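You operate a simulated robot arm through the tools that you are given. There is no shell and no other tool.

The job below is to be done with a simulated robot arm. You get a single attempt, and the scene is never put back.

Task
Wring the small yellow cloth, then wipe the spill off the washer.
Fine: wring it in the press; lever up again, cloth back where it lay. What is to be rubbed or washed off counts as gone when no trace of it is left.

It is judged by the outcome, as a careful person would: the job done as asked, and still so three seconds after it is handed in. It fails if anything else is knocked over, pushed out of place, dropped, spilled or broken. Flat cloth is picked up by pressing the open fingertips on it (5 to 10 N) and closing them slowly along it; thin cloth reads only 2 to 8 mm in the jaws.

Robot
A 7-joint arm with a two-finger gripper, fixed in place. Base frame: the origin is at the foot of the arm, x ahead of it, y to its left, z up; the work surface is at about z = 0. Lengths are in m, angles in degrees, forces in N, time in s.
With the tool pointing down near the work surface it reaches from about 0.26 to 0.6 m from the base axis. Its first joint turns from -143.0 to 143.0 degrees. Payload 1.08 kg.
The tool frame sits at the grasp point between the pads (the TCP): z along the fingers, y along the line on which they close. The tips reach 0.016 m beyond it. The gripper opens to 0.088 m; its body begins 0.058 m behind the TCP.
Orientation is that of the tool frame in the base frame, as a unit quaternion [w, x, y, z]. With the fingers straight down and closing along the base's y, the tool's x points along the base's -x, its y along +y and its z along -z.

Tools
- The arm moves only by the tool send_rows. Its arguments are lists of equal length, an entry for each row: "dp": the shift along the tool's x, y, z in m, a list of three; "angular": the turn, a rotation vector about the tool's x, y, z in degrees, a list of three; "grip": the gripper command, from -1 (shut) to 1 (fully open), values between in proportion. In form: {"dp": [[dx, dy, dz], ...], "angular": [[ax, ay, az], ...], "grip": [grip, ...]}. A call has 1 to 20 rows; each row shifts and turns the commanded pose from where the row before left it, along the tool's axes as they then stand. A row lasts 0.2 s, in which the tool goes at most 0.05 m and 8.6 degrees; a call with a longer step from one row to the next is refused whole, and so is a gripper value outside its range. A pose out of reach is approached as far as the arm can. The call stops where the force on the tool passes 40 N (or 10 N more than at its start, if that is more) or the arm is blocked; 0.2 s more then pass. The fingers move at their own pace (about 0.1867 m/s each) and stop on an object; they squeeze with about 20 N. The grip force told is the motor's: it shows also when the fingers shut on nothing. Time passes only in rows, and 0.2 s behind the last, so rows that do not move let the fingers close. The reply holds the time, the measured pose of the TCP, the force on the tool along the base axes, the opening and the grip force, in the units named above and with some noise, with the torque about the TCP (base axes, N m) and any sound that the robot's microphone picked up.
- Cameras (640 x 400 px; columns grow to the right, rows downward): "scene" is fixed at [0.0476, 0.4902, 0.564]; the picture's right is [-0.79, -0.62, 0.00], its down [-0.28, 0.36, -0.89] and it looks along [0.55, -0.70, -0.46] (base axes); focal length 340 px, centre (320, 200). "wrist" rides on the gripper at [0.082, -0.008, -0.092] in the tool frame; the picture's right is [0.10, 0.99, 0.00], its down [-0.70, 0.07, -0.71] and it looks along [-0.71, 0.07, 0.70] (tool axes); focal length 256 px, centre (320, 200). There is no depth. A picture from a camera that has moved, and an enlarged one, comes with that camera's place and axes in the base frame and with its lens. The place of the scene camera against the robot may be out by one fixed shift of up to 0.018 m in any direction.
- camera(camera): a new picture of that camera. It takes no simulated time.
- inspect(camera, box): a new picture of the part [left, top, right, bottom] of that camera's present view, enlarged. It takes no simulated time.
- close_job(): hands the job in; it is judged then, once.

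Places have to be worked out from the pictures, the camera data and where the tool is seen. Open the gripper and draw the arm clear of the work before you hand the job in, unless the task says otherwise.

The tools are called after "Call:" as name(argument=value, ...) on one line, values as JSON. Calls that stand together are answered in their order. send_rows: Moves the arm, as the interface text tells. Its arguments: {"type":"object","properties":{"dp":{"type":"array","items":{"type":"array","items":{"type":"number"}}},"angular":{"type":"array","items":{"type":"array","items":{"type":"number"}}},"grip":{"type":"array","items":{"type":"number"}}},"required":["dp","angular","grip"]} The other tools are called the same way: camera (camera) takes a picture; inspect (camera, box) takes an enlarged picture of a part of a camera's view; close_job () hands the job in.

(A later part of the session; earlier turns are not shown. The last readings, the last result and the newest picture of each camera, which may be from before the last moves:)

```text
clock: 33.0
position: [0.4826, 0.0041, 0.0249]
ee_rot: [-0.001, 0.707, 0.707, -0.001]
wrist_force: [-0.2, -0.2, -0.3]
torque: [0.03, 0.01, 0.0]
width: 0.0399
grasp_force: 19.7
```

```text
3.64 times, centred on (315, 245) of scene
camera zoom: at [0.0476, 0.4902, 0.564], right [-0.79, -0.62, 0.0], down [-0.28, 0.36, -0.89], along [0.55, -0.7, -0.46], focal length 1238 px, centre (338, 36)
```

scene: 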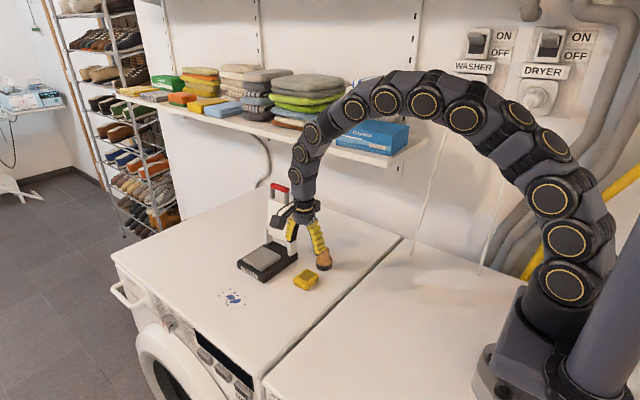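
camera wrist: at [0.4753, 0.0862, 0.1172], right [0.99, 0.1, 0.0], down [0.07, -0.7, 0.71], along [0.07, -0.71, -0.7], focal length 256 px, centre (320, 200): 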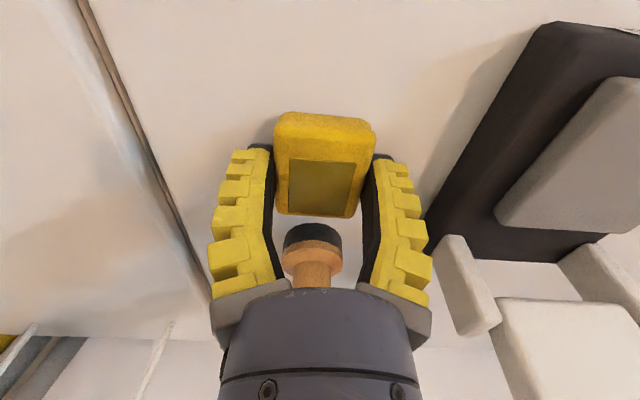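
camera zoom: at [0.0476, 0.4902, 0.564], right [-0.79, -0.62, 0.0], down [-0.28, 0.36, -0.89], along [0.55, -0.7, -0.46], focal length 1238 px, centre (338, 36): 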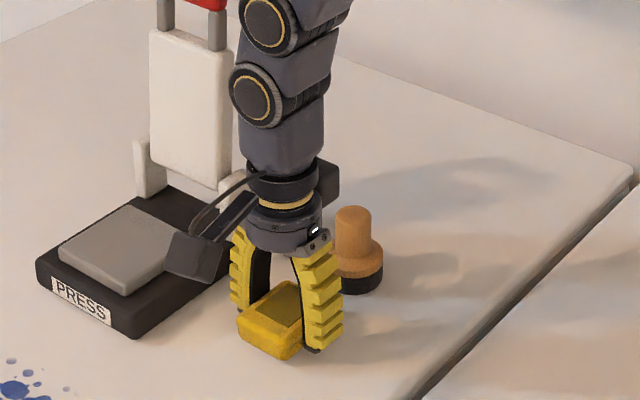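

The force reads just the cloth's weight and the width holds near 0.040, and in the wrist view the cloth seems to rise with the fingers. I continue lifting slowly.

Call:
send_rows(dp=[[0, 0, -0.002], [0, 0, -0.002], [0, 0, -0.002], [0, 0, -0.002], [0, 0, 0]], angular=[[0, 0, 0], [0, 0, 0], [0, 0, 0], [0, 0, 0], [0, 0, 0]], grip=[-1, -1, -1, -1, -1])

Call:
camera(camera="wrist")

Call:
inspect(camera="scene", box=[265, 190, 365, 300])

```text
clock: 34.2
position: [0.485, 0.0034, 0.0322]
ee_rot: [0.0, 0.707, 0.707, 0.0]
wrist_force: [0.1, -0.2, -1.2]
torque: [0.01, 0.0, -0.01]
width: 0.0399
grasp_force: 19.7
```

```text
taken
camera wrist: at [0.4758, 0.0858, 0.1251], right [0.99, 0.1, 0.0], down [0.07, -0.7, 0.71], along [0.07, -0.71, -0.7], focal length 256 px, centre (320, 200)
```

wrist: 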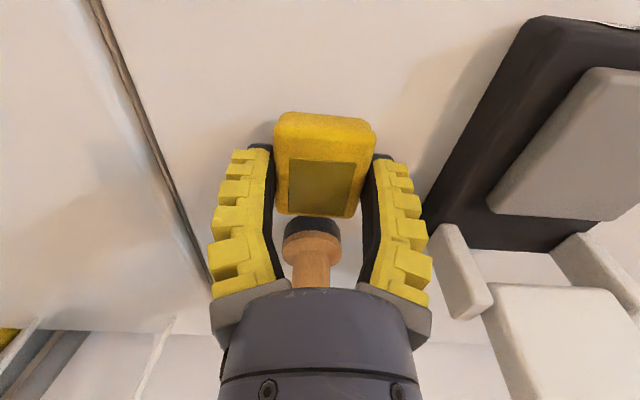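

```text
3.64 times, centred on (315, 245) of scene
camera zoom: at [0.0476, 0.4902, 0.564], right [-0.79, -0.62, 0.0], down [-0.28, 0.36, -0.89], along [0.55, -0.7, -0.46], focal length 1238 px, centre (338, 36)
```

zoom: 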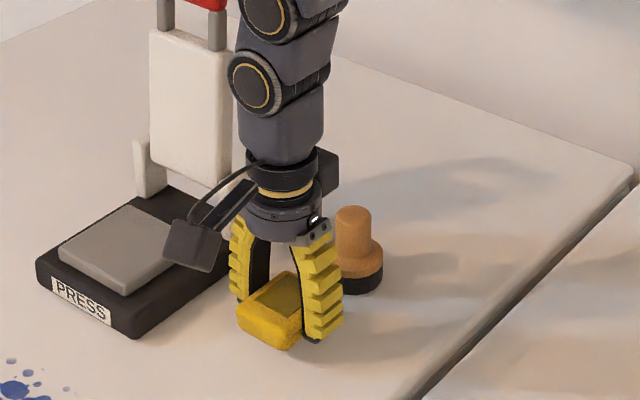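

The cloth now stays fixed in the jaws as the hand rises; slow motion is the key. I lift to z ≈ 0.08 gently, then shift toward +y to keep clear of the lever.

Call:
send_rows(dp=[[0, 0, -0.002], [0, 0, -0.003], [0, 0, -0.004], [0, 0, -0.005], [0, 0, -0.006], [0, 0, -0.006], [0, 0, -0.006], [0, 0, -0.006], [0, 0, -0.005], [0, 0, -0.004], [0, 0, -0.003], [0.002, 0, -0.001], [0.004, 0, 0], [0.006, 0, 0], [0.007, 0, 0], [0.007, 0, 0], [0.006, 0, 0], [0.004, 0, 0], [0.002, 0, 0], [0, 0, 0]], angular=[[0, 0, 0], [0, 0, 0], [0, 0, 0], [0, 0, 0], [0, 0, 0], [0, 0, 0], [0, 0, 0], [0, 0, 0], [0, 0, 0], [0, 0, 0], [0, 0, 0], [0, 0, 0], [0, 0, 0], [0, 0, 0], [0, 0, 0], [0, 0, 0], [0, 0, 0], [0, 0, 0], [0, 0, 0], [0, 0, 0]], grip=[-1, -1, -1, -1, -1, -1, -1, -1, -1, -1, -1, -1, -1, -1, -1, -1, -1, -1, -1, -1])

Call:
camera(camera="wrist")

Call:
camera(camera="scene")

```text
clock: 38.4
position: [0.4841, 0.0429, 0.0833]
ee_rot: [0.0, 0.707, 0.708, 0.001]
wrist_force: [0.1, -0.9, -0.2]
torque: [0.03, 0.02, 0.0]
width: 0.0398
grasp_force: 19.4
```

```text
taken
camera wrist: at [0.4754, 0.1243, 0.1758], right [0.99, 0.1, 0.0], down [0.07, -0.7, 0.71], along [0.07, -0.71, -0.7], focal length 256 px, centre (320, 200)
```

wrist: 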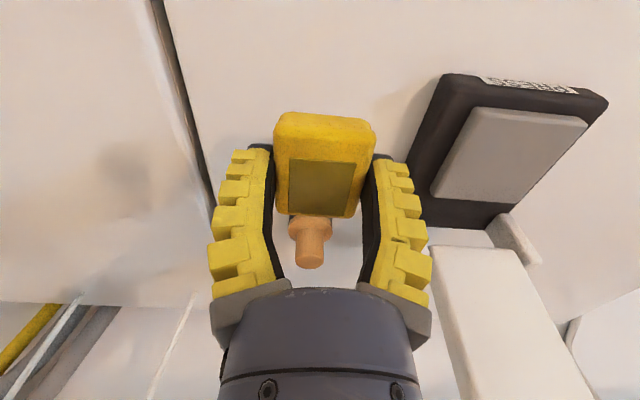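

```text
taken
```

scene: 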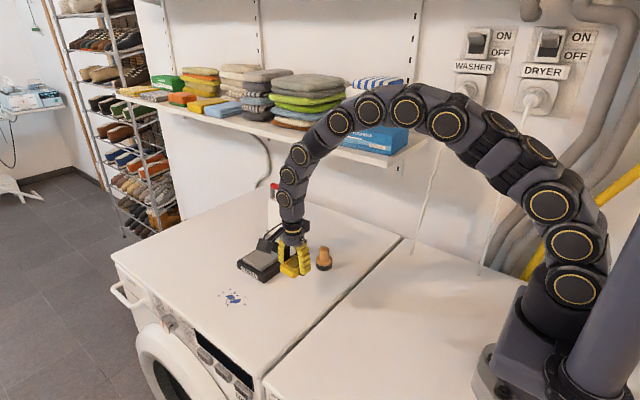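

Still holding well. From this view the pad spans x 0.57–0.646, y -0.004–0.065, so I carry the cloth over to about (0.606, 0.037).

Call:
send_rows(dp=[[0, 0.002, 0], [0, 0.004, 0], [0, 0.006, 0], [0, 0.008, 0], [0, 0.01, 0], [0, 0.01, 0], [0, 0.01, 0], [0, 0.01, 0], [0, 0.01, 0], [0, 0.01, 0], [0, 0.01, 0], [-0.002, 0.01, 0], [-0.002, 0.008, 0], [-0.002, 0.006, 0], [-0.001, 0.005, 0], [0, 0.003, 0], [0, 0, 0]], angular=[[0, 0, 0], [0, 0, 0], [0, 0, 0], [0, 0, 0], [0, 0, 0], [0, 0, 0], [0, 0, 0], [0, 0, 0], [0, 0, 0], [0, 0, 0], [0, 0, 0], [0, 0, 0], [0, 0, 0], [0, 0, 0], [0, 0, 0], [0, 0, 0], [0, 0, 0]], grip=[-1, -1, -1, -1, -1, -1, -1, -1, -1, -1, -1, -1, -1, -1, -1, -1, -1])

Call:
camera(camera="wrist")

Call:
inspect(camera="scene", box=[200, 150, 340, 300])

```text
clock: 42.0
position: [0.6043, 0.035, 0.0834]
ee_rot: [-0.001, 0.707, 0.707, 0.0]
wrist_force: [0.0, -0.8, -0.2]
torque: [0.02, 0.02, 0.0]
width: 0.0399
grasp_force: 19.9
```

```text
taken
camera wrist: at [0.5961, 0.1171, 0.1757], right [0.99, 0.1, 0.0], down [0.07, -0.7, 0.71], along [0.07, -0.71, -0.71], focal length 256 px, centre (320, 200)
```

wrist: 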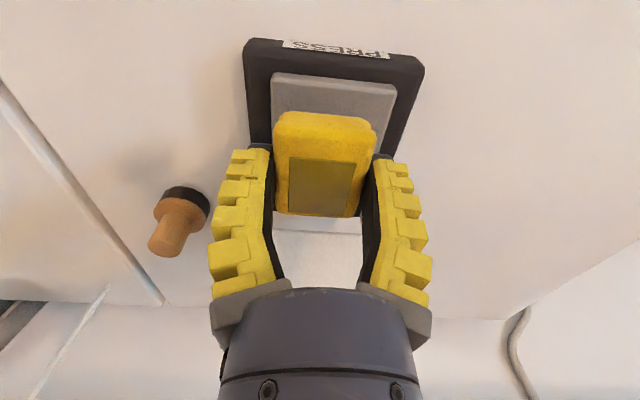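

```text
2.67 times, centred on (270, 225) of scene
camera zoom: at [0.0476, 0.4902, 0.564], right [-0.79, -0.62, 0.0], down [-0.28, 0.36, -0.89], along [0.55, -0.7, -0.46], focal length 908 px, centre (453, 133)
```

zoom: 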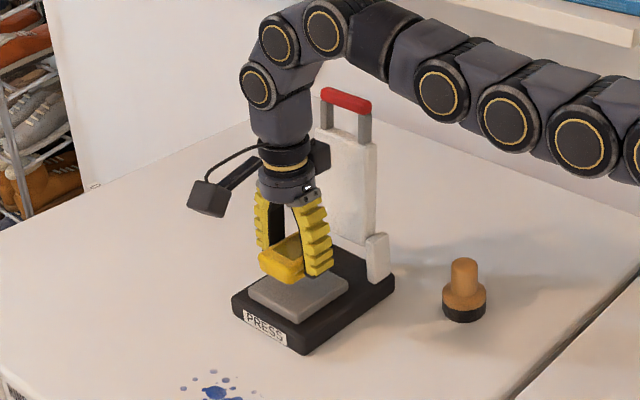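

The cloth hangs centred over the pad. I lower it slowly to touch, expecting contact around z ≈ 0.055.

Call:
send_rows(dp=[[0, 0, 0.002], [0, 0, 0.004], [0, 0, 0.005], [0, 0, 0.005], [0, 0, 0.004], [0, 0, 0.002], [0, 0, 0.001], [0, 0, 0]], angular=[[0, 0, 0], [0, 0, 0], [0, 0, 0], [0, 0, 0], [0, 0, 0], [0, 0, 0], [0, 0, 0], [0, 0, 0]], grip=[-1, -1, -1, -1, -1, -1, -1, -1])

Call:
send_rows(dp=[[0, 0, 0.0015], [0, 0, 0], [0, 0, 0.001], [0, 0, 0]], angular=[[0, 0, 0], [0, 0, 0], [0, 0, 0], [0, 0, 0]], grip=[-1, -1, -1, -1])

Call:
inspect(camera="scene", box=[225, 190, 325, 290])

```text
clock: 43.8
position: [0.6048, 0.035, 0.0641]
ee_rot: [0.0, 0.707, 0.707, 0.0]
wrist_force: [-0.1, -0.1, -0.7]
torque: [-0.04, -0.03, -0.02]
width: 0.04
grasp_force: 19.9
out of reach, approached as far as the arm can: row 2
```

```text
clock: 44.8
position: [0.6027, 0.0346, 0.0636]
ee_rot: [0.0, 0.707, 0.707, 0.001]
wrist_force: [0.5, -0.4, 0.4]
torque: [-0.02, 0.02, 0.0]
width: 0.0401
grasp_force: 19.8
```

```text
4.00 times, centred on (275, 240) of scene
camera zoom: at [0.0476, 0.4902, 0.564], right [-0.79, -0.62, 0.0], down [-0.28, 0.36, -0.89], along [0.55, -0.7, -0.46], focal length 1362 px, centre (500, 40)
```

zoom: 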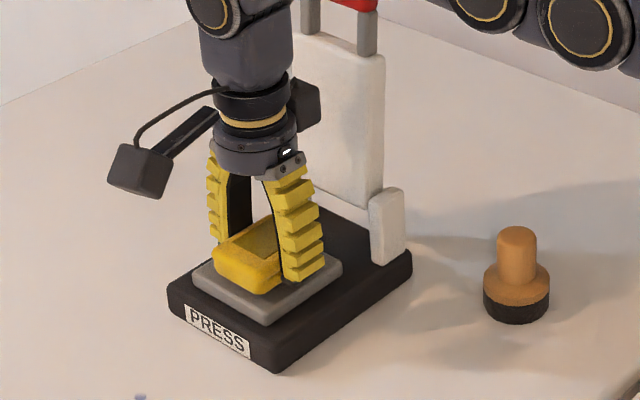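

The arm is at its reach limit here (z stopped at 0.0636). I pull back 6 mm in x, which still leaves the cloth fully on the pad, and lower further.

Call:
send_rows(dp=[[0, -0.003, 0], [0, -0.003, 0], [0, 0, 0]], angular=[[0, 0, 0], [0, 0, 0], [0, 0, 0]], grip=[-1, -1, -1])

Call:
send_rows(dp=[[0, 0, 0.001], [0, 0, 0.001], [0, 0, 0]], angular=[[0, 0, 0], [0, 0, 0], [0, 0, 0]], grip=[-1, -1, -1])

```text
clock: 45.6
position: [0.598, 0.0342, 0.0621]
ee_rot: [0.0, 0.708, 0.707, -0.001]
wrist_force: [-0.5, 0.4, 0.2]
torque: [0.0, -0.01, 0.01]
width: 0.0401
grasp_force: 20.5
```

```text
clock: 46.4
position: [0.5981, 0.0353, 0.0609]
ee_rot: [0.0, 0.707, 0.707, 0.0]
wrist_force: [-0.3, -0.2, 0.3]
torque: [-0.02, 0.04, 0.03]
width: 0.04
grasp_force: 20.2
```

No contact yet at z = 0.061. I keep lowering by millimetres.

Call:
send_rows(dp=[[0, 0, 0.001], [0, 0, 0.001], [0, 0, 0.001], [0, 0, 0]], angular=[[0, 0, 0], [0, 0, 0], [0, 0, 0], [0, 0, 0]], grip=[-1, -1, -1, -1])

Call:
send_rows(dp=[[0, 0, 0.001], [0, 0, 0.001], [0, 0, 0]], angular=[[0, 0, 0], [0, 0, 0], [0, 0, 0]], grip=[-1, -1, -1])

```text
clock: 47.4
position: [0.599, 0.0354, 0.0568]
ee_rot: [0.0, 0.707, 0.707, 0.0]
wrist_force: [-0.2, -0.6, 0.6]
torque: [-0.01, -0.02, -0.01]
width: 0.0398
grasp_force: 19.4
```

```text
clock: 48.2
position: [0.5998, 0.0354, 0.0554]
ee_rot: [0.0, 0.707, 0.707, 0.0]
wrist_force: [-5.0, -1.5, 13.1]
torque: [-0.01, 0.11, 0.01]
width: 0.0415
grasp_force: 20.7
```

Contact at z ≈ 0.055 (13 N). I ease off a millimetre and open the fingers gradually to leave the cloth on the pad.

Call:
send_rows(dp=[[0, 0, -0.001], [0, 0, 0], [0, 0, 0], [0, 0, 0], [0, 0, 0], [0, 0, 0], [0, 0, 0]], angular=[[0, 0, 0], [0, 0, 0], [0, 0, 0], [0, 0, 0], [0, 0, 0], [0, 0, 0], [0, 0, 0]], grip=[-1, -0.1, 0.0, 0.1, 0.2, 0.3, 0.3])

Call:
camera(camera="wrist")

Call:
inspect(camera="scene", box=[225, 190, 325, 290])

```text
clock: 49.8
position: [0.5981, 0.0362, 0.0563]
ee_rot: [0.0, 0.707, 0.707, 0.0]
wrist_force: [-0.2, 0.1, 0.7]
torque: [0.01, 0.02, -0.02]
width: 0.0613
grasp_force: 2.8
```

```text
taken
camera wrist: at [0.59, 0.1165, 0.1482], right [0.99, 0.1, 0.0], down [0.07, -0.7, 0.71], along [0.07, -0.71, -0.7], focal length 256 px, centre (320, 200)
```

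wrist: 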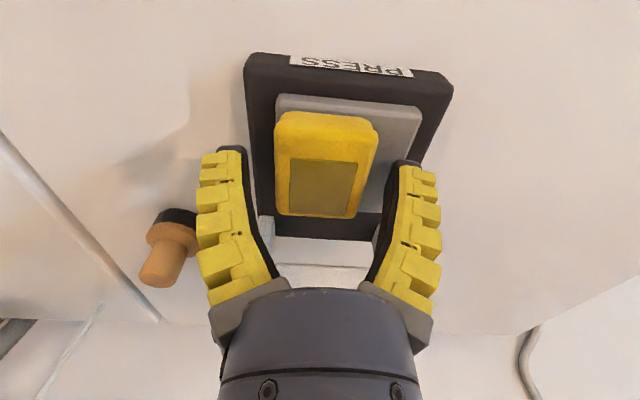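

```text
4.00 times, centred on (275, 240) of scene
camera zoom: at [0.0476, 0.4902, 0.564], right [-0.79, -0.62, 0.0], down [-0.28, 0.36, -0.89], along [0.55, -0.7, -0.46], focal length 1362 px, centre (500, 40)
```

zoom: 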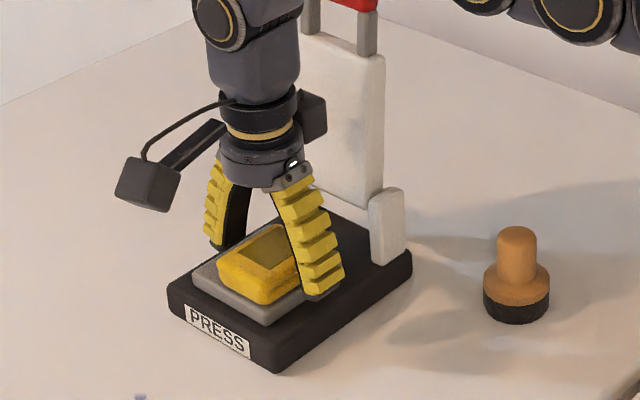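

The cloth lies on the pad. I raise the hand straight up, clear of it, and look.

Call:
send_rows(dp=[[0, 0, -0.005], [0, 0, -0.01], [0, 0, -0.02], [0, 0, -0.02], [0.01, -0.01, -0.02], [0.02, -0.02, -0.02], [0.02, -0.02, -0.02], [0.02, -0.02, -0.02], [0.02, -0.02, -0.02], [0, 0, 0]], angular=[[0, 0, 0], [0, 0, 0], [0, 0, 0], [0, 0, 0], [0, 0, 0], [0, 0, 0], [0, 0, 0], [0, 0, 0], [0, 0, 0], [0, 0, 0]], grip=[0.3, 0.3, 0.3, 0.3, 0.3, 0.3, 0.3, 0.3, 0.3, 0.3])

Call:
camera(camera="wrist")

Call:
inspect(camera="scene", box=[215, 170, 345, 300])

```text
clock: 52.0
position: [0.5077, 0.1247, 0.2099]
ee_rot: [0.0, 0.707, 0.707, 0.0]
wrist_force: [0.4, 0.1, -0.3]
torque: [-0.01, 0.0, 0.02]
width: 0.0614
grasp_force: 2.5
```

```text
taken
camera wrist: at [0.4988, 0.2072, 0.3033], right [0.99, 0.1, 0.0], down [0.07, -0.7, 0.71], along [0.07, -0.71, -0.7], focal length 256 px, centre (320, 200)
```

wrist: 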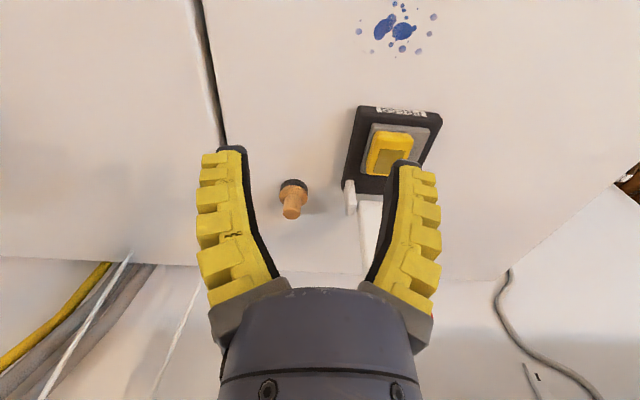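

```text
3.08 times, centred on (280, 235) of scene
camera zoom: at [0.0476, 0.4902, 0.564], right [-0.79, -0.62, 0.0], down [-0.28, 0.36, -0.89], along [0.55, -0.7, -0.46], focal length 1048 px, centre (443, 92)
```

zoom: 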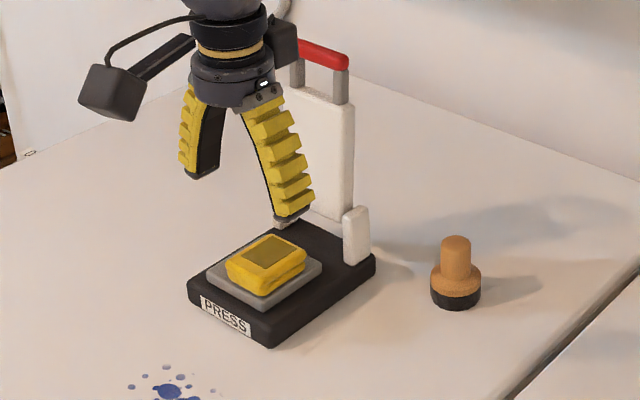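

The cloth sits nicely on the pad. Now I turn the tool back to its default yaw (fingers closing along y) and rise, to take the lever bar from above.

Call:
send_rows(dp=[[0, 0, -0.02], [0, 0, -0.02], [0, 0, -0.02], [0, 0, -0.02], [0, 0, 0], [0, 0, 0], [0, 0, 0], [0, 0, 0], [0, 0, 0], [0, 0, 0], [0, 0, 0], [0, 0, 0]], angular=[[0, 0, -8.2], [0, 0, -8.2], [0, 0, -8.2], [0, 0, -8.2], [0, 0, -8.2], [0, 0, -8.2], [0, 0, -8.2], [0, 0, -8.2], [0, 0, -8.2], [0, 0, -8.2], [0, 0, -8.0], [0, 0, 0]], grip=[0.3, 0.3, 0.3, 0.3, 0.3, 0.3, 0.3, 0.3, 0.3, 0.3, 0.3, 0.3])

Call:
camera(camera="wrist")

Call:
camera(camera="scene")

```text
clock: 54.6
position: [0.5083, 0.124, 0.2901]
ee_rot: [0.0, -0.002, 1.0, -0.001]
wrist_force: [0.3, 0.4, 0.7]
torque: [0.01, 0.0, 0.0]
width: 0.0611
grasp_force: 3.1
```

```text
taken
camera wrist: at [0.4268, 0.1165, 0.3831], right [-0.11, 0.99, 0.0], down [0.7, 0.07, 0.71], along [0.71, 0.07, -0.7], focal length 256 px, centre (320, 200)
```

wrist: 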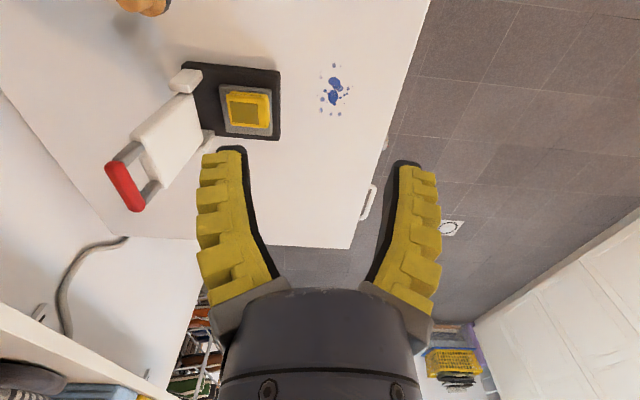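

```text
taken
```

scene: 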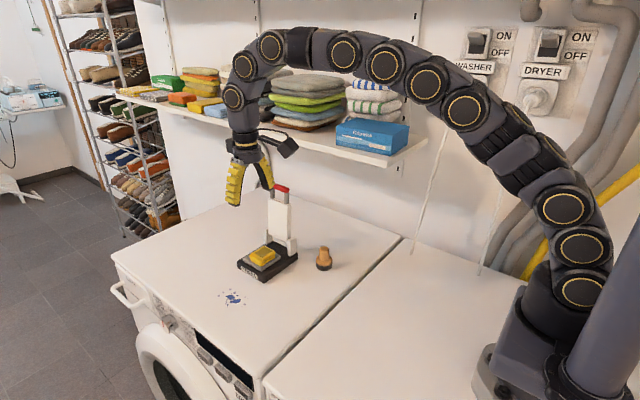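

The bar re-measures at x 0.58–0.638, y ≈ -0.049, z ≈ 0.207. I move above it with the fingers open on either side.

Call:
send_rows(dp=[[-0.0158, -0.0288, 0], [-0.0158, -0.0288, 0], [-0.0158, -0.0288, 0], [-0.0158, -0.0288, 0], [-0.0158, -0.0288, 0], [-0.0158, -0.029, 0], [0, 0, 0]], angular=[[0, 0, 0], [0, 0, 0], [0, 0, 0], [0, 0, 0], [0, 0, 0], [0, 0, 0], [0, 0, 0]], grip=[0.1, 0.1, 0.1, 0.1, 0.1, 0.1, 0.1])

Call:
camera(camera="wrist")

Call:
inspect(camera="scene", box=[200, 100, 360, 300])

```text
clock: 56.2
position: [0.5638, -0.0047, 0.281]
ee_rot: [0.0, 0.0, 1.0, 0.001]
wrist_force: [0.6, -0.4, -0.2]
torque: [0.01, 0.03, 0.01]
width: 0.0529
grasp_force: 3.4
out of reach, approached as far as the arm can: row 5, 6
```

```text
taken
camera wrist: at [0.4828, -0.0127, 0.374], right [-0.1, 0.99, 0.0], down [0.7, 0.07, 0.71], along [0.71, 0.07, -0.7], focal length 256 px, centre (320, 200)
```

wrist: 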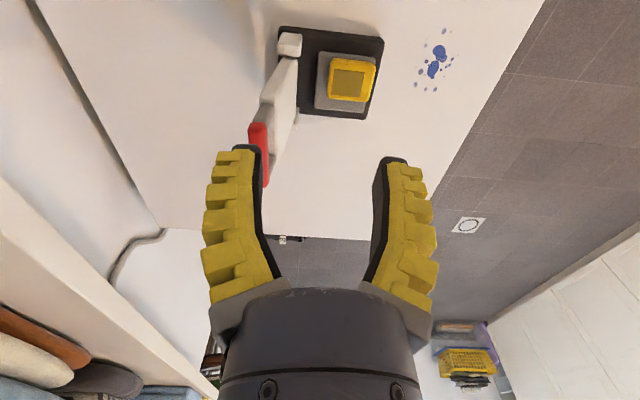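

```text
2.00 times, centred on (280, 200) of scene
camera zoom: at [0.0476, 0.4902, 0.564], right [-0.79, -0.62, 0.0], down [-0.28, 0.36, -0.89], along [0.55, -0.7, -0.46], focal length 681 px, centre (400, 200)
```

zoom: 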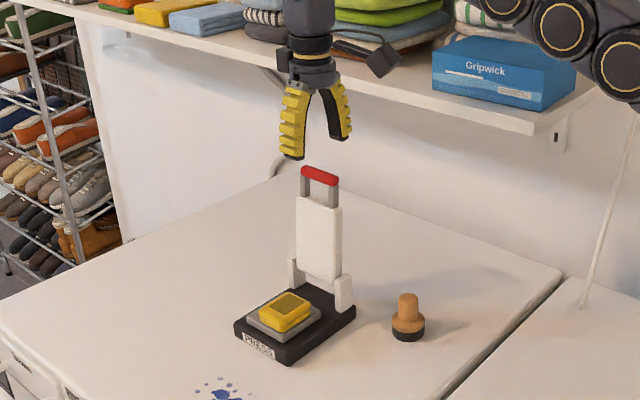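

This height is out of reach with the tool straight down. I tilt the tool 25° outward (fingers pointing toward +x), which extends the reach, and check the pose.

Call:
send_rows(dp=[[0.005, 0, 0], [0, 0, 0], [0, 0, 0], [0, 0, 0]], angular=[[0, -8.3, 0], [0, -8.3, 0], [0, -8.4, 0], [0, 0, 0]], grip=[0.1, 0.1, 0.1, 0.1])

Call:
camera(camera="wrist")

Call:
inspect(camera="scene", box=[200, 100, 360, 300])

```text
clock: 57.2
position: [0.5603, -0.0036, 0.2817]
ee_rot: [0.216, -0.001, 0.976, 0.001]
wrist_force: [0.4, -0.7, 1.0]
torque: [-0.01, 0.03, 0.0]
width: 0.0529
grasp_force: 3.7
```

```text
taken
camera wrist: at [0.4465, -0.0129, 0.3313], right [-0.09, 0.99, -0.04], down [0.34, 0.07, 0.94], along [0.94, 0.07, -0.34], focal length 256 px, centre (320, 200)
```

wrist: 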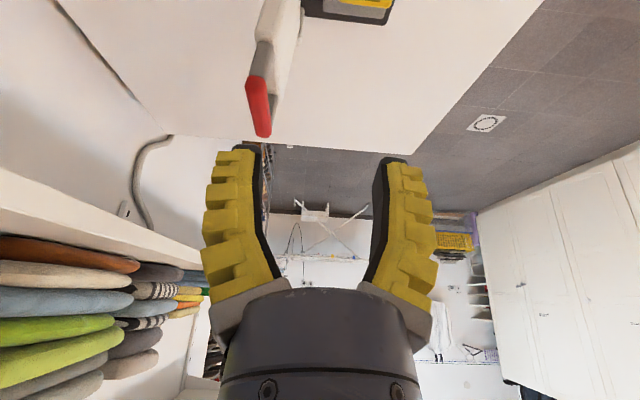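

```text
2.00 times, centred on (280, 200) of scene
camera zoom: at [0.0476, 0.4902, 0.564], right [-0.79, -0.62, 0.0], down [-0.28, 0.36, -0.89], along [0.55, -0.7, -0.46], focal length 681 px, centre (400, 200)
```

zoom: 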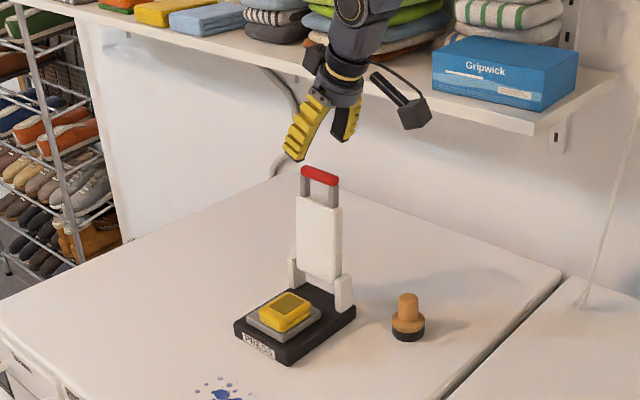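

Tilt achieved at 25°. I move to a point just short of the bar along the tool axis, with the bar centred between the fingers.

Call:
send_rows(dp=[[-0.002, -0.0151, 0.0104], [-0.002, -0.0151, 0.0104], [-0.002, -0.0152, 0.0104], [0, 0, 0]], angular=[[0, 0, 0], [0, 0, 0], [0, 0, 0], [0, 0, 0]], grip=[0.1, 0.1, 0.1, 0.1])

Call:
camera(camera="wrist")

Call:
inspect(camera="scene", box=[230, 120, 340, 240])

```text
clock: 58.2
position: [0.5767, -0.0486, 0.2562]
ee_rot: [0.216, 0.0, 0.976, 0.0]
wrist_force: [0.4, -0.5, -0.4]
torque: [-0.01, 0.06, 0.0]
width: 0.0529
grasp_force: 3.6
```

```text
taken
camera wrist: at [0.4647, -0.058, 0.3053], right [-0.09, 0.99, -0.04], down [0.34, 0.07, 0.94], along [0.94, 0.07, -0.34], focal length 256 px, centre (320, 200)
```

wrist: 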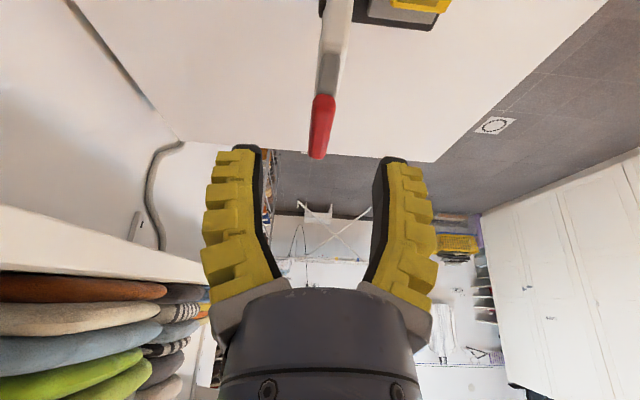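

```text
3.33 times, centred on (285, 180) of scene
camera zoom: at [0.0476, 0.4902, 0.564], right [-0.79, -0.62, 0.0], down [-0.28, 0.36, -0.89], along [0.55, -0.7, -0.46], focal length 1135 px, centre (437, 267)
```

zoom: 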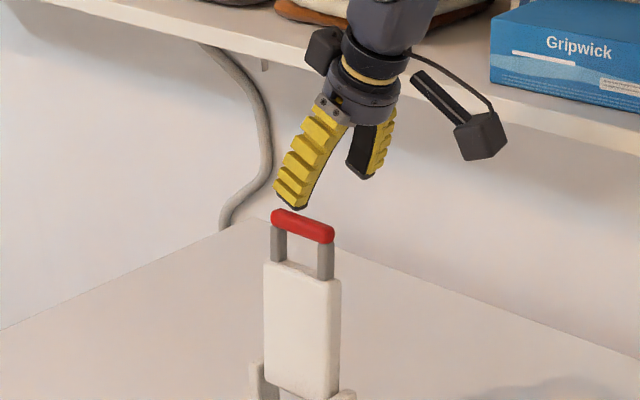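

The bar is centred between the fingers. I advance 4.5 cm along the tool axis so that it comes between the pads.

Call:
send_rows(dp=[[0, 0, 0.015], [0, 0, 0.015], [0, 0, 0.012], [0, 0, 0.003], [0, 0, 0]], angular=[[0, 0, 0], [0, 0, 0], [0, 0, 0], [0, 0, 0], [0, 0, 0]], grip=[0.1, 0.1, 0.1, 0.1, 0.1])

Call:
camera(camera="wrist")

Call:
inspect(camera="scene", box=[230, 120, 340, 240])

```text
clock: 59.4
position: [0.5986, -0.0499, 0.2161]
ee_rot: [0.217, 0.0, 0.976, 0.0]
wrist_force: [0.0, -0.4, -0.3]
torque: [0.0, -0.05, 0.01]
width: 0.0527
grasp_force: 3.0
```

```text
taken
camera wrist: at [0.4849, -0.0578, 0.2655], right [-0.09, 0.99, -0.04], down [0.34, 0.07, 0.94], along [0.94, 0.07, -0.34], focal length 256 px, centre (320, 200)
```

wrist: 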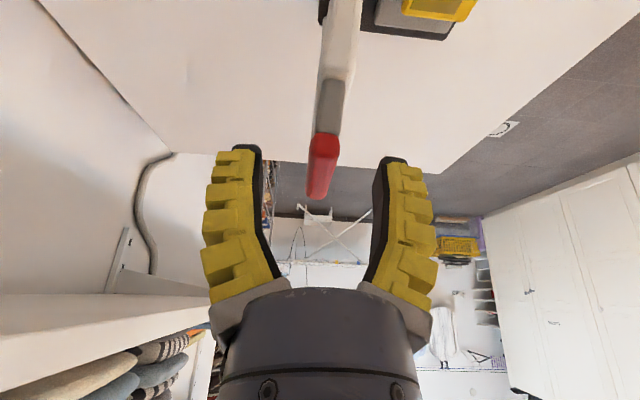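

```text
3.33 times, centred on (285, 180) of scene
camera zoom: at [0.0476, 0.4902, 0.564], right [-0.79, -0.62, 0.0], down [-0.28, 0.36, -0.89], along [0.55, -0.7, -0.46], focal length 1135 px, centre (437, 267)
```

zoom: 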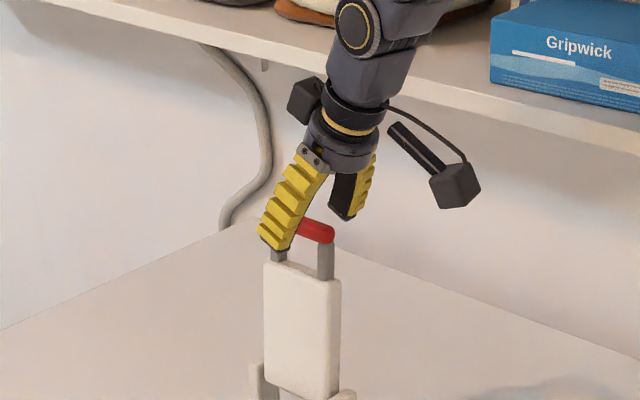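

The bar is between the fingers. I close on it gently.

Call:
send_rows(dp=[[0, 0, 0.003], [0, 0, 0], [0, 0, 0], [0, 0, 0], [0, 0, 0], [0, 0, 0], [0, 0, 0]], angular=[[0, 0, 0], [0, 0, 0], [0, 0, 0], [0, 0, 0], [0, 0, 0], [0, 0, 0], [0, 0, 0]], grip=[0.0, -0.2, -0.4, -0.6, -0.8, -1, -1])

Call:
camera(camera="wrist")

Call:
inspect(camera="scene", box=[230, 120, 340, 300])

```text
clock: 61.0
position: [0.6, -0.0504, 0.2147]
ee_rot: [0.217, 0.0, 0.976, 0.0]
wrist_force: [-10.3, 3.2, 11.4]
torque: [0.14, 0.17, -0.04]
width: 0.0076
grasp_force: 20.0
```

```text
taken
camera wrist: at [0.4865, -0.0578, 0.2637], right [-0.09, 0.99, -0.04], down [0.33, 0.07, 0.94], along [0.94, 0.07, -0.34], focal length 256 px, centre (320, 200)
```

wrist: 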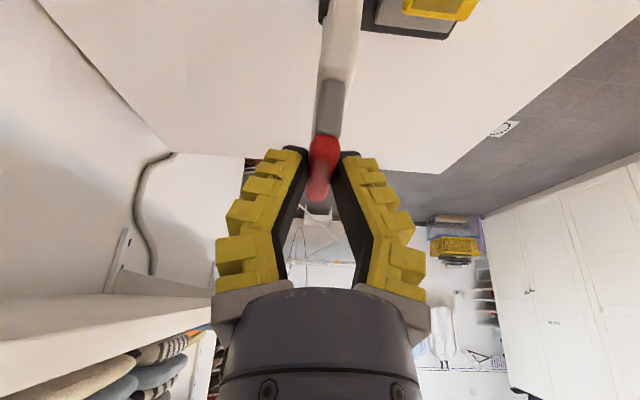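

```text
2.22 times, centred on (285, 210) of scene
camera zoom: at [0.0476, 0.4902, 0.564], right [-0.79, -0.62, 0.0], down [-0.28, 0.36, -0.89], along [0.55, -0.7, -0.46], focal length 757 px, centre (398, 178)
```

zoom: 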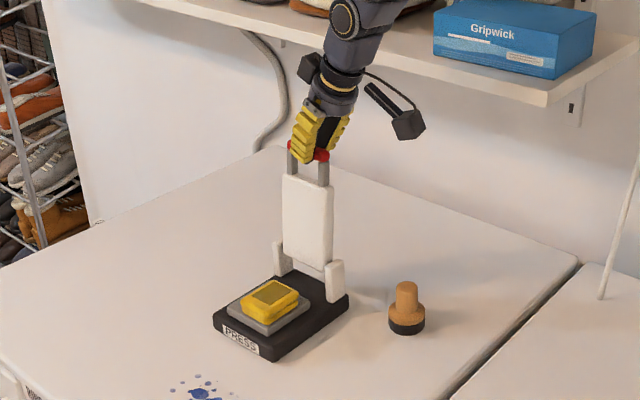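

I have the bar pinched (7.6 mm), but it pushes back about 15 N along the tool axis, so I ease off 2.5 mm and begin pulling the lever forward (+y) along its arc.

Call:
send_rows(dp=[[0, 0, -0.0025], [0, 0, 0], [0, 0.005, 0], [0, 0.005, 0], [0, 0.005, 0], [0, 0.005, 0], [0, 0.005, 0], [0, 0, 0]], angular=[[0, 0, 0], [0, 0, 0], [0, 0, 0], [0, 0, 0], [0, 0, 0], [0, 0, 0], [0, 0, 0], [0, 0, 0]], grip=[-1, -1, -1, -1, -1, -1, -1, -1])

Call:
camera(camera="wrist")

Call:
inspect(camera="scene", box=[230, 120, 340, 300])

```text
clock: 62.8
position: [0.5974, -0.0237, 0.2154]
ee_rot: [0.215, 0.0, 0.977, 0.0]
wrist_force: [4.9, -1.8, 0.4]
torque: [-0.22, 0.07, 0.0]
width: 0.0061
grasp_force: 20.0
```

```text
taken
camera wrist: at [0.4845, -0.0328, 0.2653], right [-0.09, 0.99, -0.04], down [0.34, 0.07, 0.94], along [0.94, 0.07, -0.34], focal length 256 px, centre (320, 200)
```

wrist: 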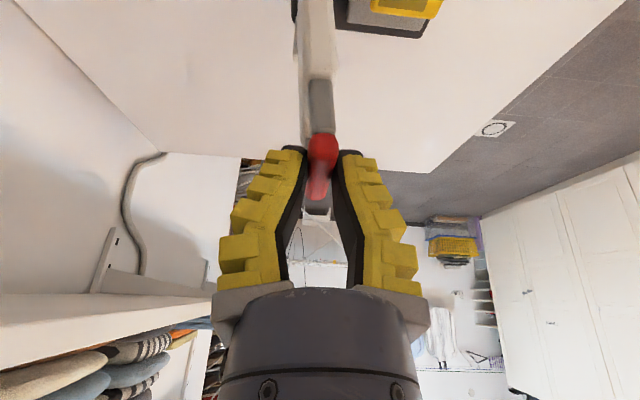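

```text
2.22 times, centred on (285, 210) of scene
camera zoom: at [0.0476, 0.4902, 0.564], right [-0.79, -0.62, 0.0], down [-0.28, 0.36, -0.89], along [0.55, -0.7, -0.46], focal length 757 px, centre (398, 178)
```

zoom: 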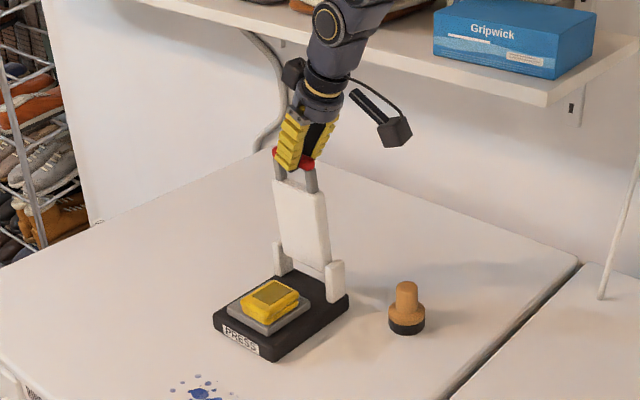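

The lever follows the grip with modest force. I continue along the arc, now turning the hand with the lever.

Call:
send_rows(dp=[[0.0003, 0.0064, 0.0007], [0.0003, 0.0064, 0.0007], [0.0003, 0.0064, 0.0007], [0.0003, 0.0064, 0.0007], [0, 0, 0]], angular=[[2.27, 0, -1.06], [2.27, 0, -1.06], [2.27, 0, -1.06], [2.27, 0, -1.06], [0, 0, 0]], grip=[-1, -1, -1, -1, -1])

Call:
send_rows(dp=[[0.0003, 0.0064, 0.0007], [0.0003, 0.0064, 0.0007], [0.0003, 0.0064, 0.0007], [0.0003, 0.0064, 0.0007], [0, 0, 0]], angular=[[2.27, 0, -1.06], [2.27, 0, -1.06], [2.27, 0, -1.06], [2.27, 0, -1.06], [0, 0, 0]], grip=[-1, -1, -1, -1, -1])

Call:
camera(camera="wrist")

Call:
inspect(camera="scene", box=[230, 120, 340, 300])

```text
clock: 64.0
position: [0.5979, 0.0002, 0.2114]
ee_rot: [0.216, -0.02, 0.973, -0.085]
wrist_force: [4.9, 1.6, 2.8]
torque: [-0.14, -0.08, 0.11]
width: 0.0058
grasp_force: 20.0
```

```text
clock: 65.2
position: [0.5972, 0.0244, 0.2015]
ee_rot: [0.213, -0.038, 0.961, -0.17]
wrist_force: [-5.2, 2.4, 6.4]
torque: [-0.12, 0.04, 0.09]
width: 0.0061
grasp_force: 19.3
```

```text
taken
camera wrist: at [0.4852, 0.0337, 0.2516], right [-0.09, 0.92, -0.38], down [0.34, 0.39, 0.86], along [0.94, -0.05, -0.34], focal length 256 px, centre (320, 200)
```

wrist: 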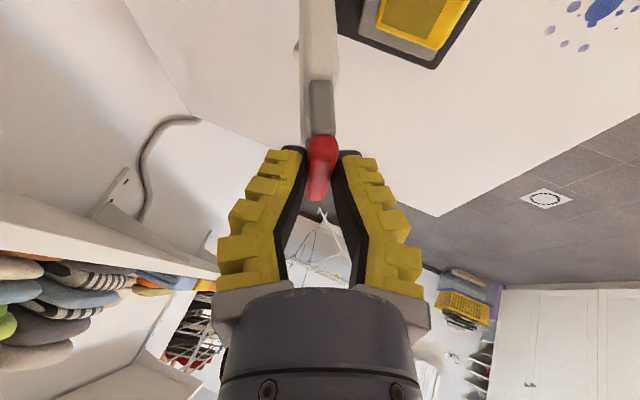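

```text
2.22 times, centred on (285, 210) of scene
camera zoom: at [0.0476, 0.4902, 0.564], right [-0.79, -0.62, 0.0], down [-0.28, 0.36, -0.89], along [0.55, -0.7, -0.46], focal length 757 px, centre (398, 178)
```

zoom: 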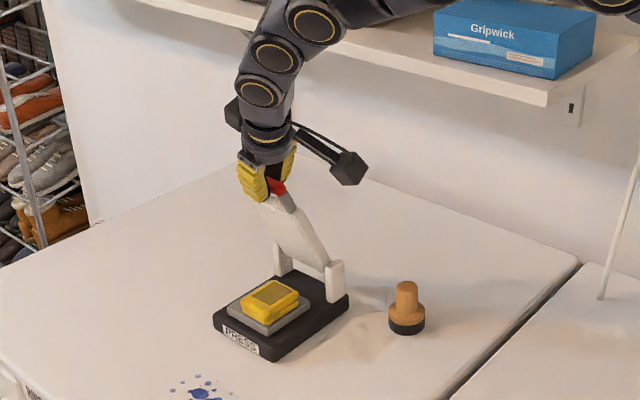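

The lever is following well, already about 25° forward. I continue the arc with a slight easing along the tool axis.

Call:
send_rows(dp=[[0.0003, 0.0064, 0.0003], [0.0003, 0.0064, 0.0003], [0.0003, 0.0064, 0.0003], [0.0003, 0.0064, 0.0003], [0, 0, 0]], angular=[[2.27, 0, -1.06], [2.27, 0, -1.06], [2.27, 0, -1.06], [2.27, 0, -1.06], [0, 0, 0]], grip=[-1, -1, -1, -1, -1])

Call:
send_rows(dp=[[0.0003, 0.0064, 0.0003], [0.0003, 0.0064, 0.0003], [0.0003, 0.0064, 0.0003], [0.0003, 0.0064, 0.0003], [0, 0, 0]], angular=[[2.27, 0, -1.06], [2.27, 0, -1.06], [2.27, 0, -1.06], [2.27, 0, -1.06], [0, 0, 0]], grip=[-1, -1, -1, -1, -1])

Call:
camera(camera="wrist")

Call:
inspect(camera="scene", box=[230, 120, 340, 300])

```text
clock: 66.4
position: [0.5968, 0.0488, 0.1905]
ee_rot: [0.21, -0.055, 0.943, -0.253]
wrist_force: [7.8, -3.2, 0.0]
torque: [-0.13, -0.26, 0.24]
width: 0.0061
grasp_force: 20.0
```

```text
clock: 67.6
position: [0.5961, 0.0677, 0.1743]
ee_rot: [0.201, -0.074, 0.917, -0.335]
wrist_force: [7.2, -2.3, -0.6]
torque: [-0.1, -0.07, 0.14]
width: 0.0062
grasp_force: 20.2
```

```text
taken
camera wrist: at [0.4827, 0.093, 0.2182], right [-0.09, 0.73, -0.67], down [0.34, 0.66, 0.67], along [0.94, -0.16, -0.31], focal length 256 px, centre (320, 200)
```

wrist: 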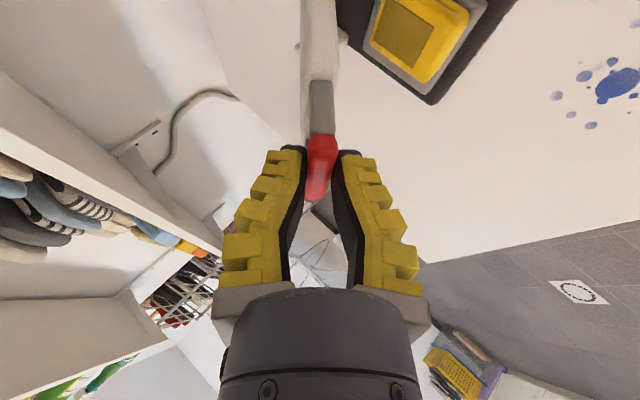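

```text
2.22 times, centred on (285, 210) of scene
camera zoom: at [0.0476, 0.4902, 0.564], right [-0.79, -0.62, 0.0], down [-0.28, 0.36, -0.89], along [0.55, -0.7, -0.46], focal length 757 px, centre (398, 178)
```

zoom: 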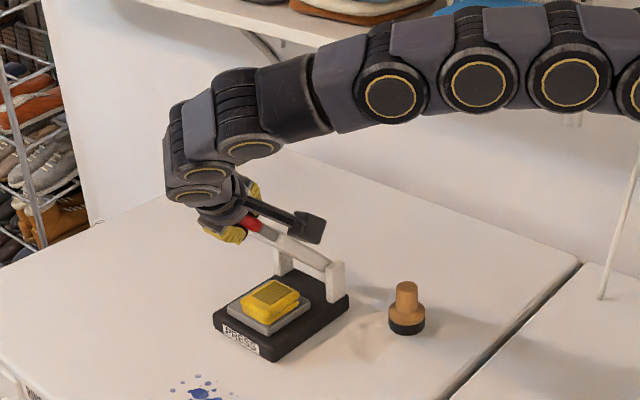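

About 45° now with low forces. I continue the same motion another 20° in two parts.

Call:
send_rows(dp=[[0.0003, 0.0064, 0.0005], [0.0003, 0.0064, 0.0005], [0.0003, 0.0064, 0.0005], [0.0003, 0.0064, 0.0005], [0, 0, 0]], angular=[[2.27, 0, -1.06], [2.27, 0, -1.06], [2.27, 0, -1.06], [2.27, 0, -1.06], [0, 0, 0]], grip=[-1, -1, -1, -1, -1])

Call:
camera(camera="wrist")

Call:
camera(camera="scene")

```text
clock: 68.8
position: [0.5962, 0.0853, 0.1553]
ee_rot: [0.197, -0.091, 0.884, -0.414]
wrist_force: [8.1, -3.3, 0.7]
torque: [-0.05, 0.02, -0.01]
width: 0.0061
grasp_force: 20.0
```

```text
taken
camera wrist: at [0.4831, 0.1169, 0.1934], right [-0.09, 0.6, -0.79], down [0.34, 0.77, 0.55], along [0.94, -0.21, -0.27], focal length 256 px, centre (320, 200)
```

wrist: 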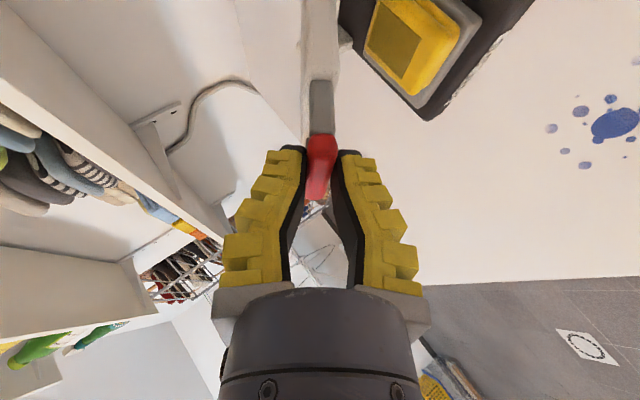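

```text
taken
```

scene: 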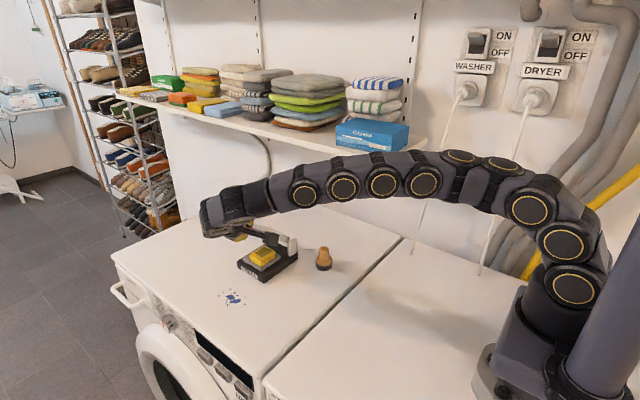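

Working well at about 56°. I carry on another 10° while checking the arm's posture.

Call:
send_rows(dp=[[0.0003, 0.0064, 0.0005], [0.0003, 0.0064, 0.0005], [0.0003, 0.0064, 0.0005], [0.0003, 0.0064, 0.0005], [0, 0, 0]], angular=[[2.27, 0, -1.06], [2.27, 0, -1.06], [2.27, 0, -1.06], [2.27, 0, -1.06], [0, 0, 0]], grip=[-1, -1, -1, -1, -1])

Call:
camera(camera="wrist")

Call:
inspect(camera="scene", box=[180, 140, 360, 300])

```text
clock: 70.0
position: [0.5966, 0.0979, 0.1344]
ee_rot: [0.187, -0.109, 0.845, -0.489]
wrist_force: [9.7, -4.3, 0.2]
torque: [-0.08, -0.04, 0.25]
width: 0.0059
grasp_force: 20.1
```

```text
taken
camera wrist: at [0.4831, 0.1361, 0.1662], right [-0.09, 0.46, -0.88], down [0.34, 0.85, 0.4], along [0.94, -0.26, -0.23], focal length 256 px, centre (320, 200)
```

wrist: 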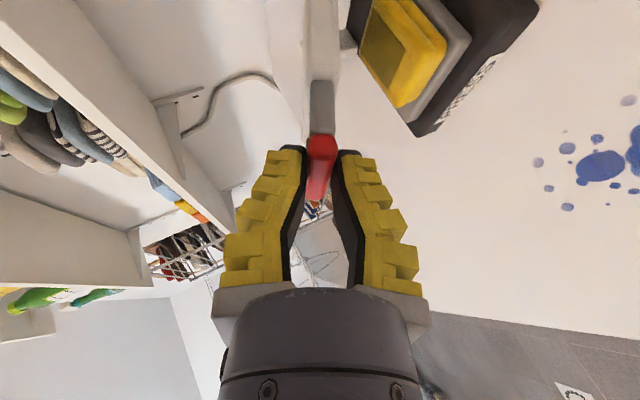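

```text
2.50 times, centred on (270, 220) of scene
camera zoom: at [0.0476, 0.4902, 0.564], right [-0.79, -0.62, 0.0], down [-0.28, 0.36, -0.89], along [0.55, -0.7, -0.46], focal length 851 px, centre (445, 150)
```

zoom: 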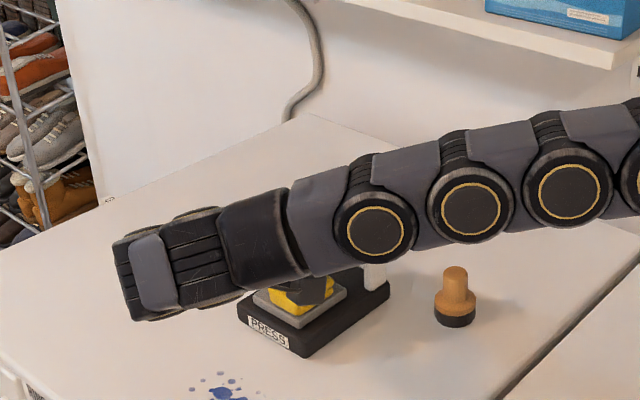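

Lever about 66° down; the arm is low but clear of everything. I continue another 10°.

Call:
send_rows(dp=[[0.0003, 0.0064, 0.0005], [0.0003, 0.0064, 0.0005], [0.0003, 0.0064, 0.0005], [0.0003, 0.0064, 0.0005], [0, 0, 0]], angular=[[2.27, 0, -1.06], [2.27, 0, -1.06], [2.27, 0, -1.06], [2.27, 0, -1.06], [0, 0, 0]], grip=[-1, -1, -1, -1, -1])

Call:
camera(camera="wrist")

Call:
inspect(camera="scene", box=[180, 140, 360, 300])

```text
clock: 71.2
position: [0.5955, 0.1072, 0.1093]
ee_rot: [0.176, -0.125, 0.799, -0.561]
wrist_force: [4.3, 0.2, -0.7]
torque: [-0.04, -0.01, 0.37]
width: 0.006
grasp_force: 20.0
```

```text
taken
camera wrist: at [0.4824, 0.1509, 0.1341], right [-0.1, 0.3, -0.95], down [0.33, 0.91, 0.25], along [0.94, -0.29, -0.19], focal length 256 px, centre (320, 200)
```

wrist: 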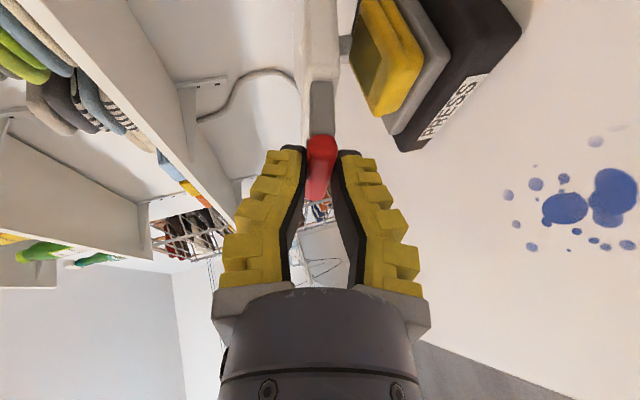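

```text
2.50 times, centred on (270, 220) of scene
camera zoom: at [0.0476, 0.4902, 0.564], right [-0.79, -0.62, 0.0], down [-0.28, 0.36, -0.89], along [0.55, -0.7, -0.46], focal length 851 px, centre (445, 150)
```

zoom: 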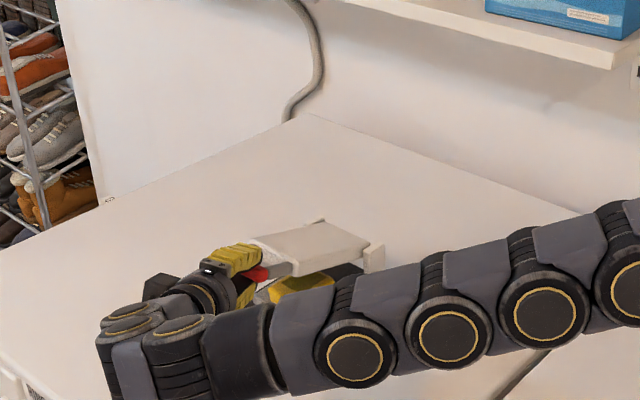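

The lever is about 76° down, nearly on the cloth, and the arm is getting low. I open the fingers here, then draw back along the tool axis and let the lever rest.

Call:
send_rows(dp=[[0, 0, 0], [0, 0, 0], [0, 0, 0], [0, 0, 0], [0, 0, 0]], angular=[[0, 0, 0], [0, 0, 0], [0, 0, 0], [0, 0, 0], [0, 0, 0]], grip=[-0.7, -0.5, -0.3, -0.1, -0.1])

Call:
camera(camera="wrist")

Call:
inspect(camera="scene", box=[180, 180, 340, 320])

```text
clock: 72.4
position: [0.5967, 0.1068, 0.1102]
ee_rot: [0.177, -0.125, 0.799, -0.561]
wrist_force: [0.2, 0.3, 0.5]
torque: [0.01, -0.02, -0.01]
width: 0.0441
grasp_force: 3.3
```

```text
taken
camera wrist: at [0.4826, 0.1505, 0.1344], right [-0.09, 0.3, -0.95], down [0.34, 0.91, 0.25], along [0.94, -0.3, -0.18], focal length 256 px, centre (320, 200)
```

wrist: 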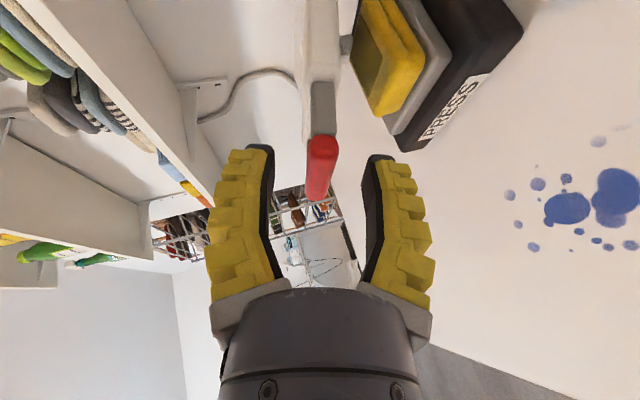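

```text
2.86 times, centred on (260, 250) of scene
camera zoom: at [0.0476, 0.4902, 0.564], right [-0.79, -0.62, 0.0], down [-0.28, 0.36, -0.89], along [0.55, -0.7, -0.46], focal length 973 px, centre (491, 57)
```

zoom: 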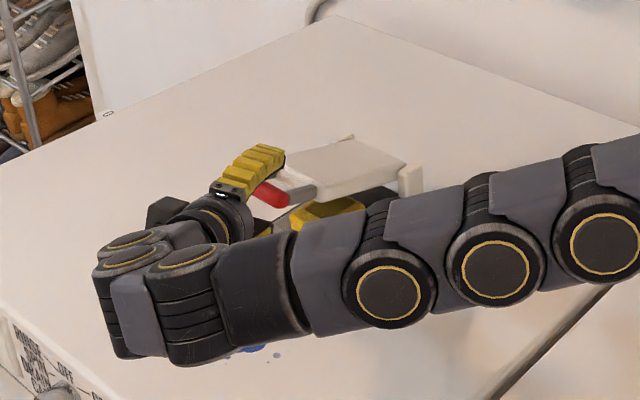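

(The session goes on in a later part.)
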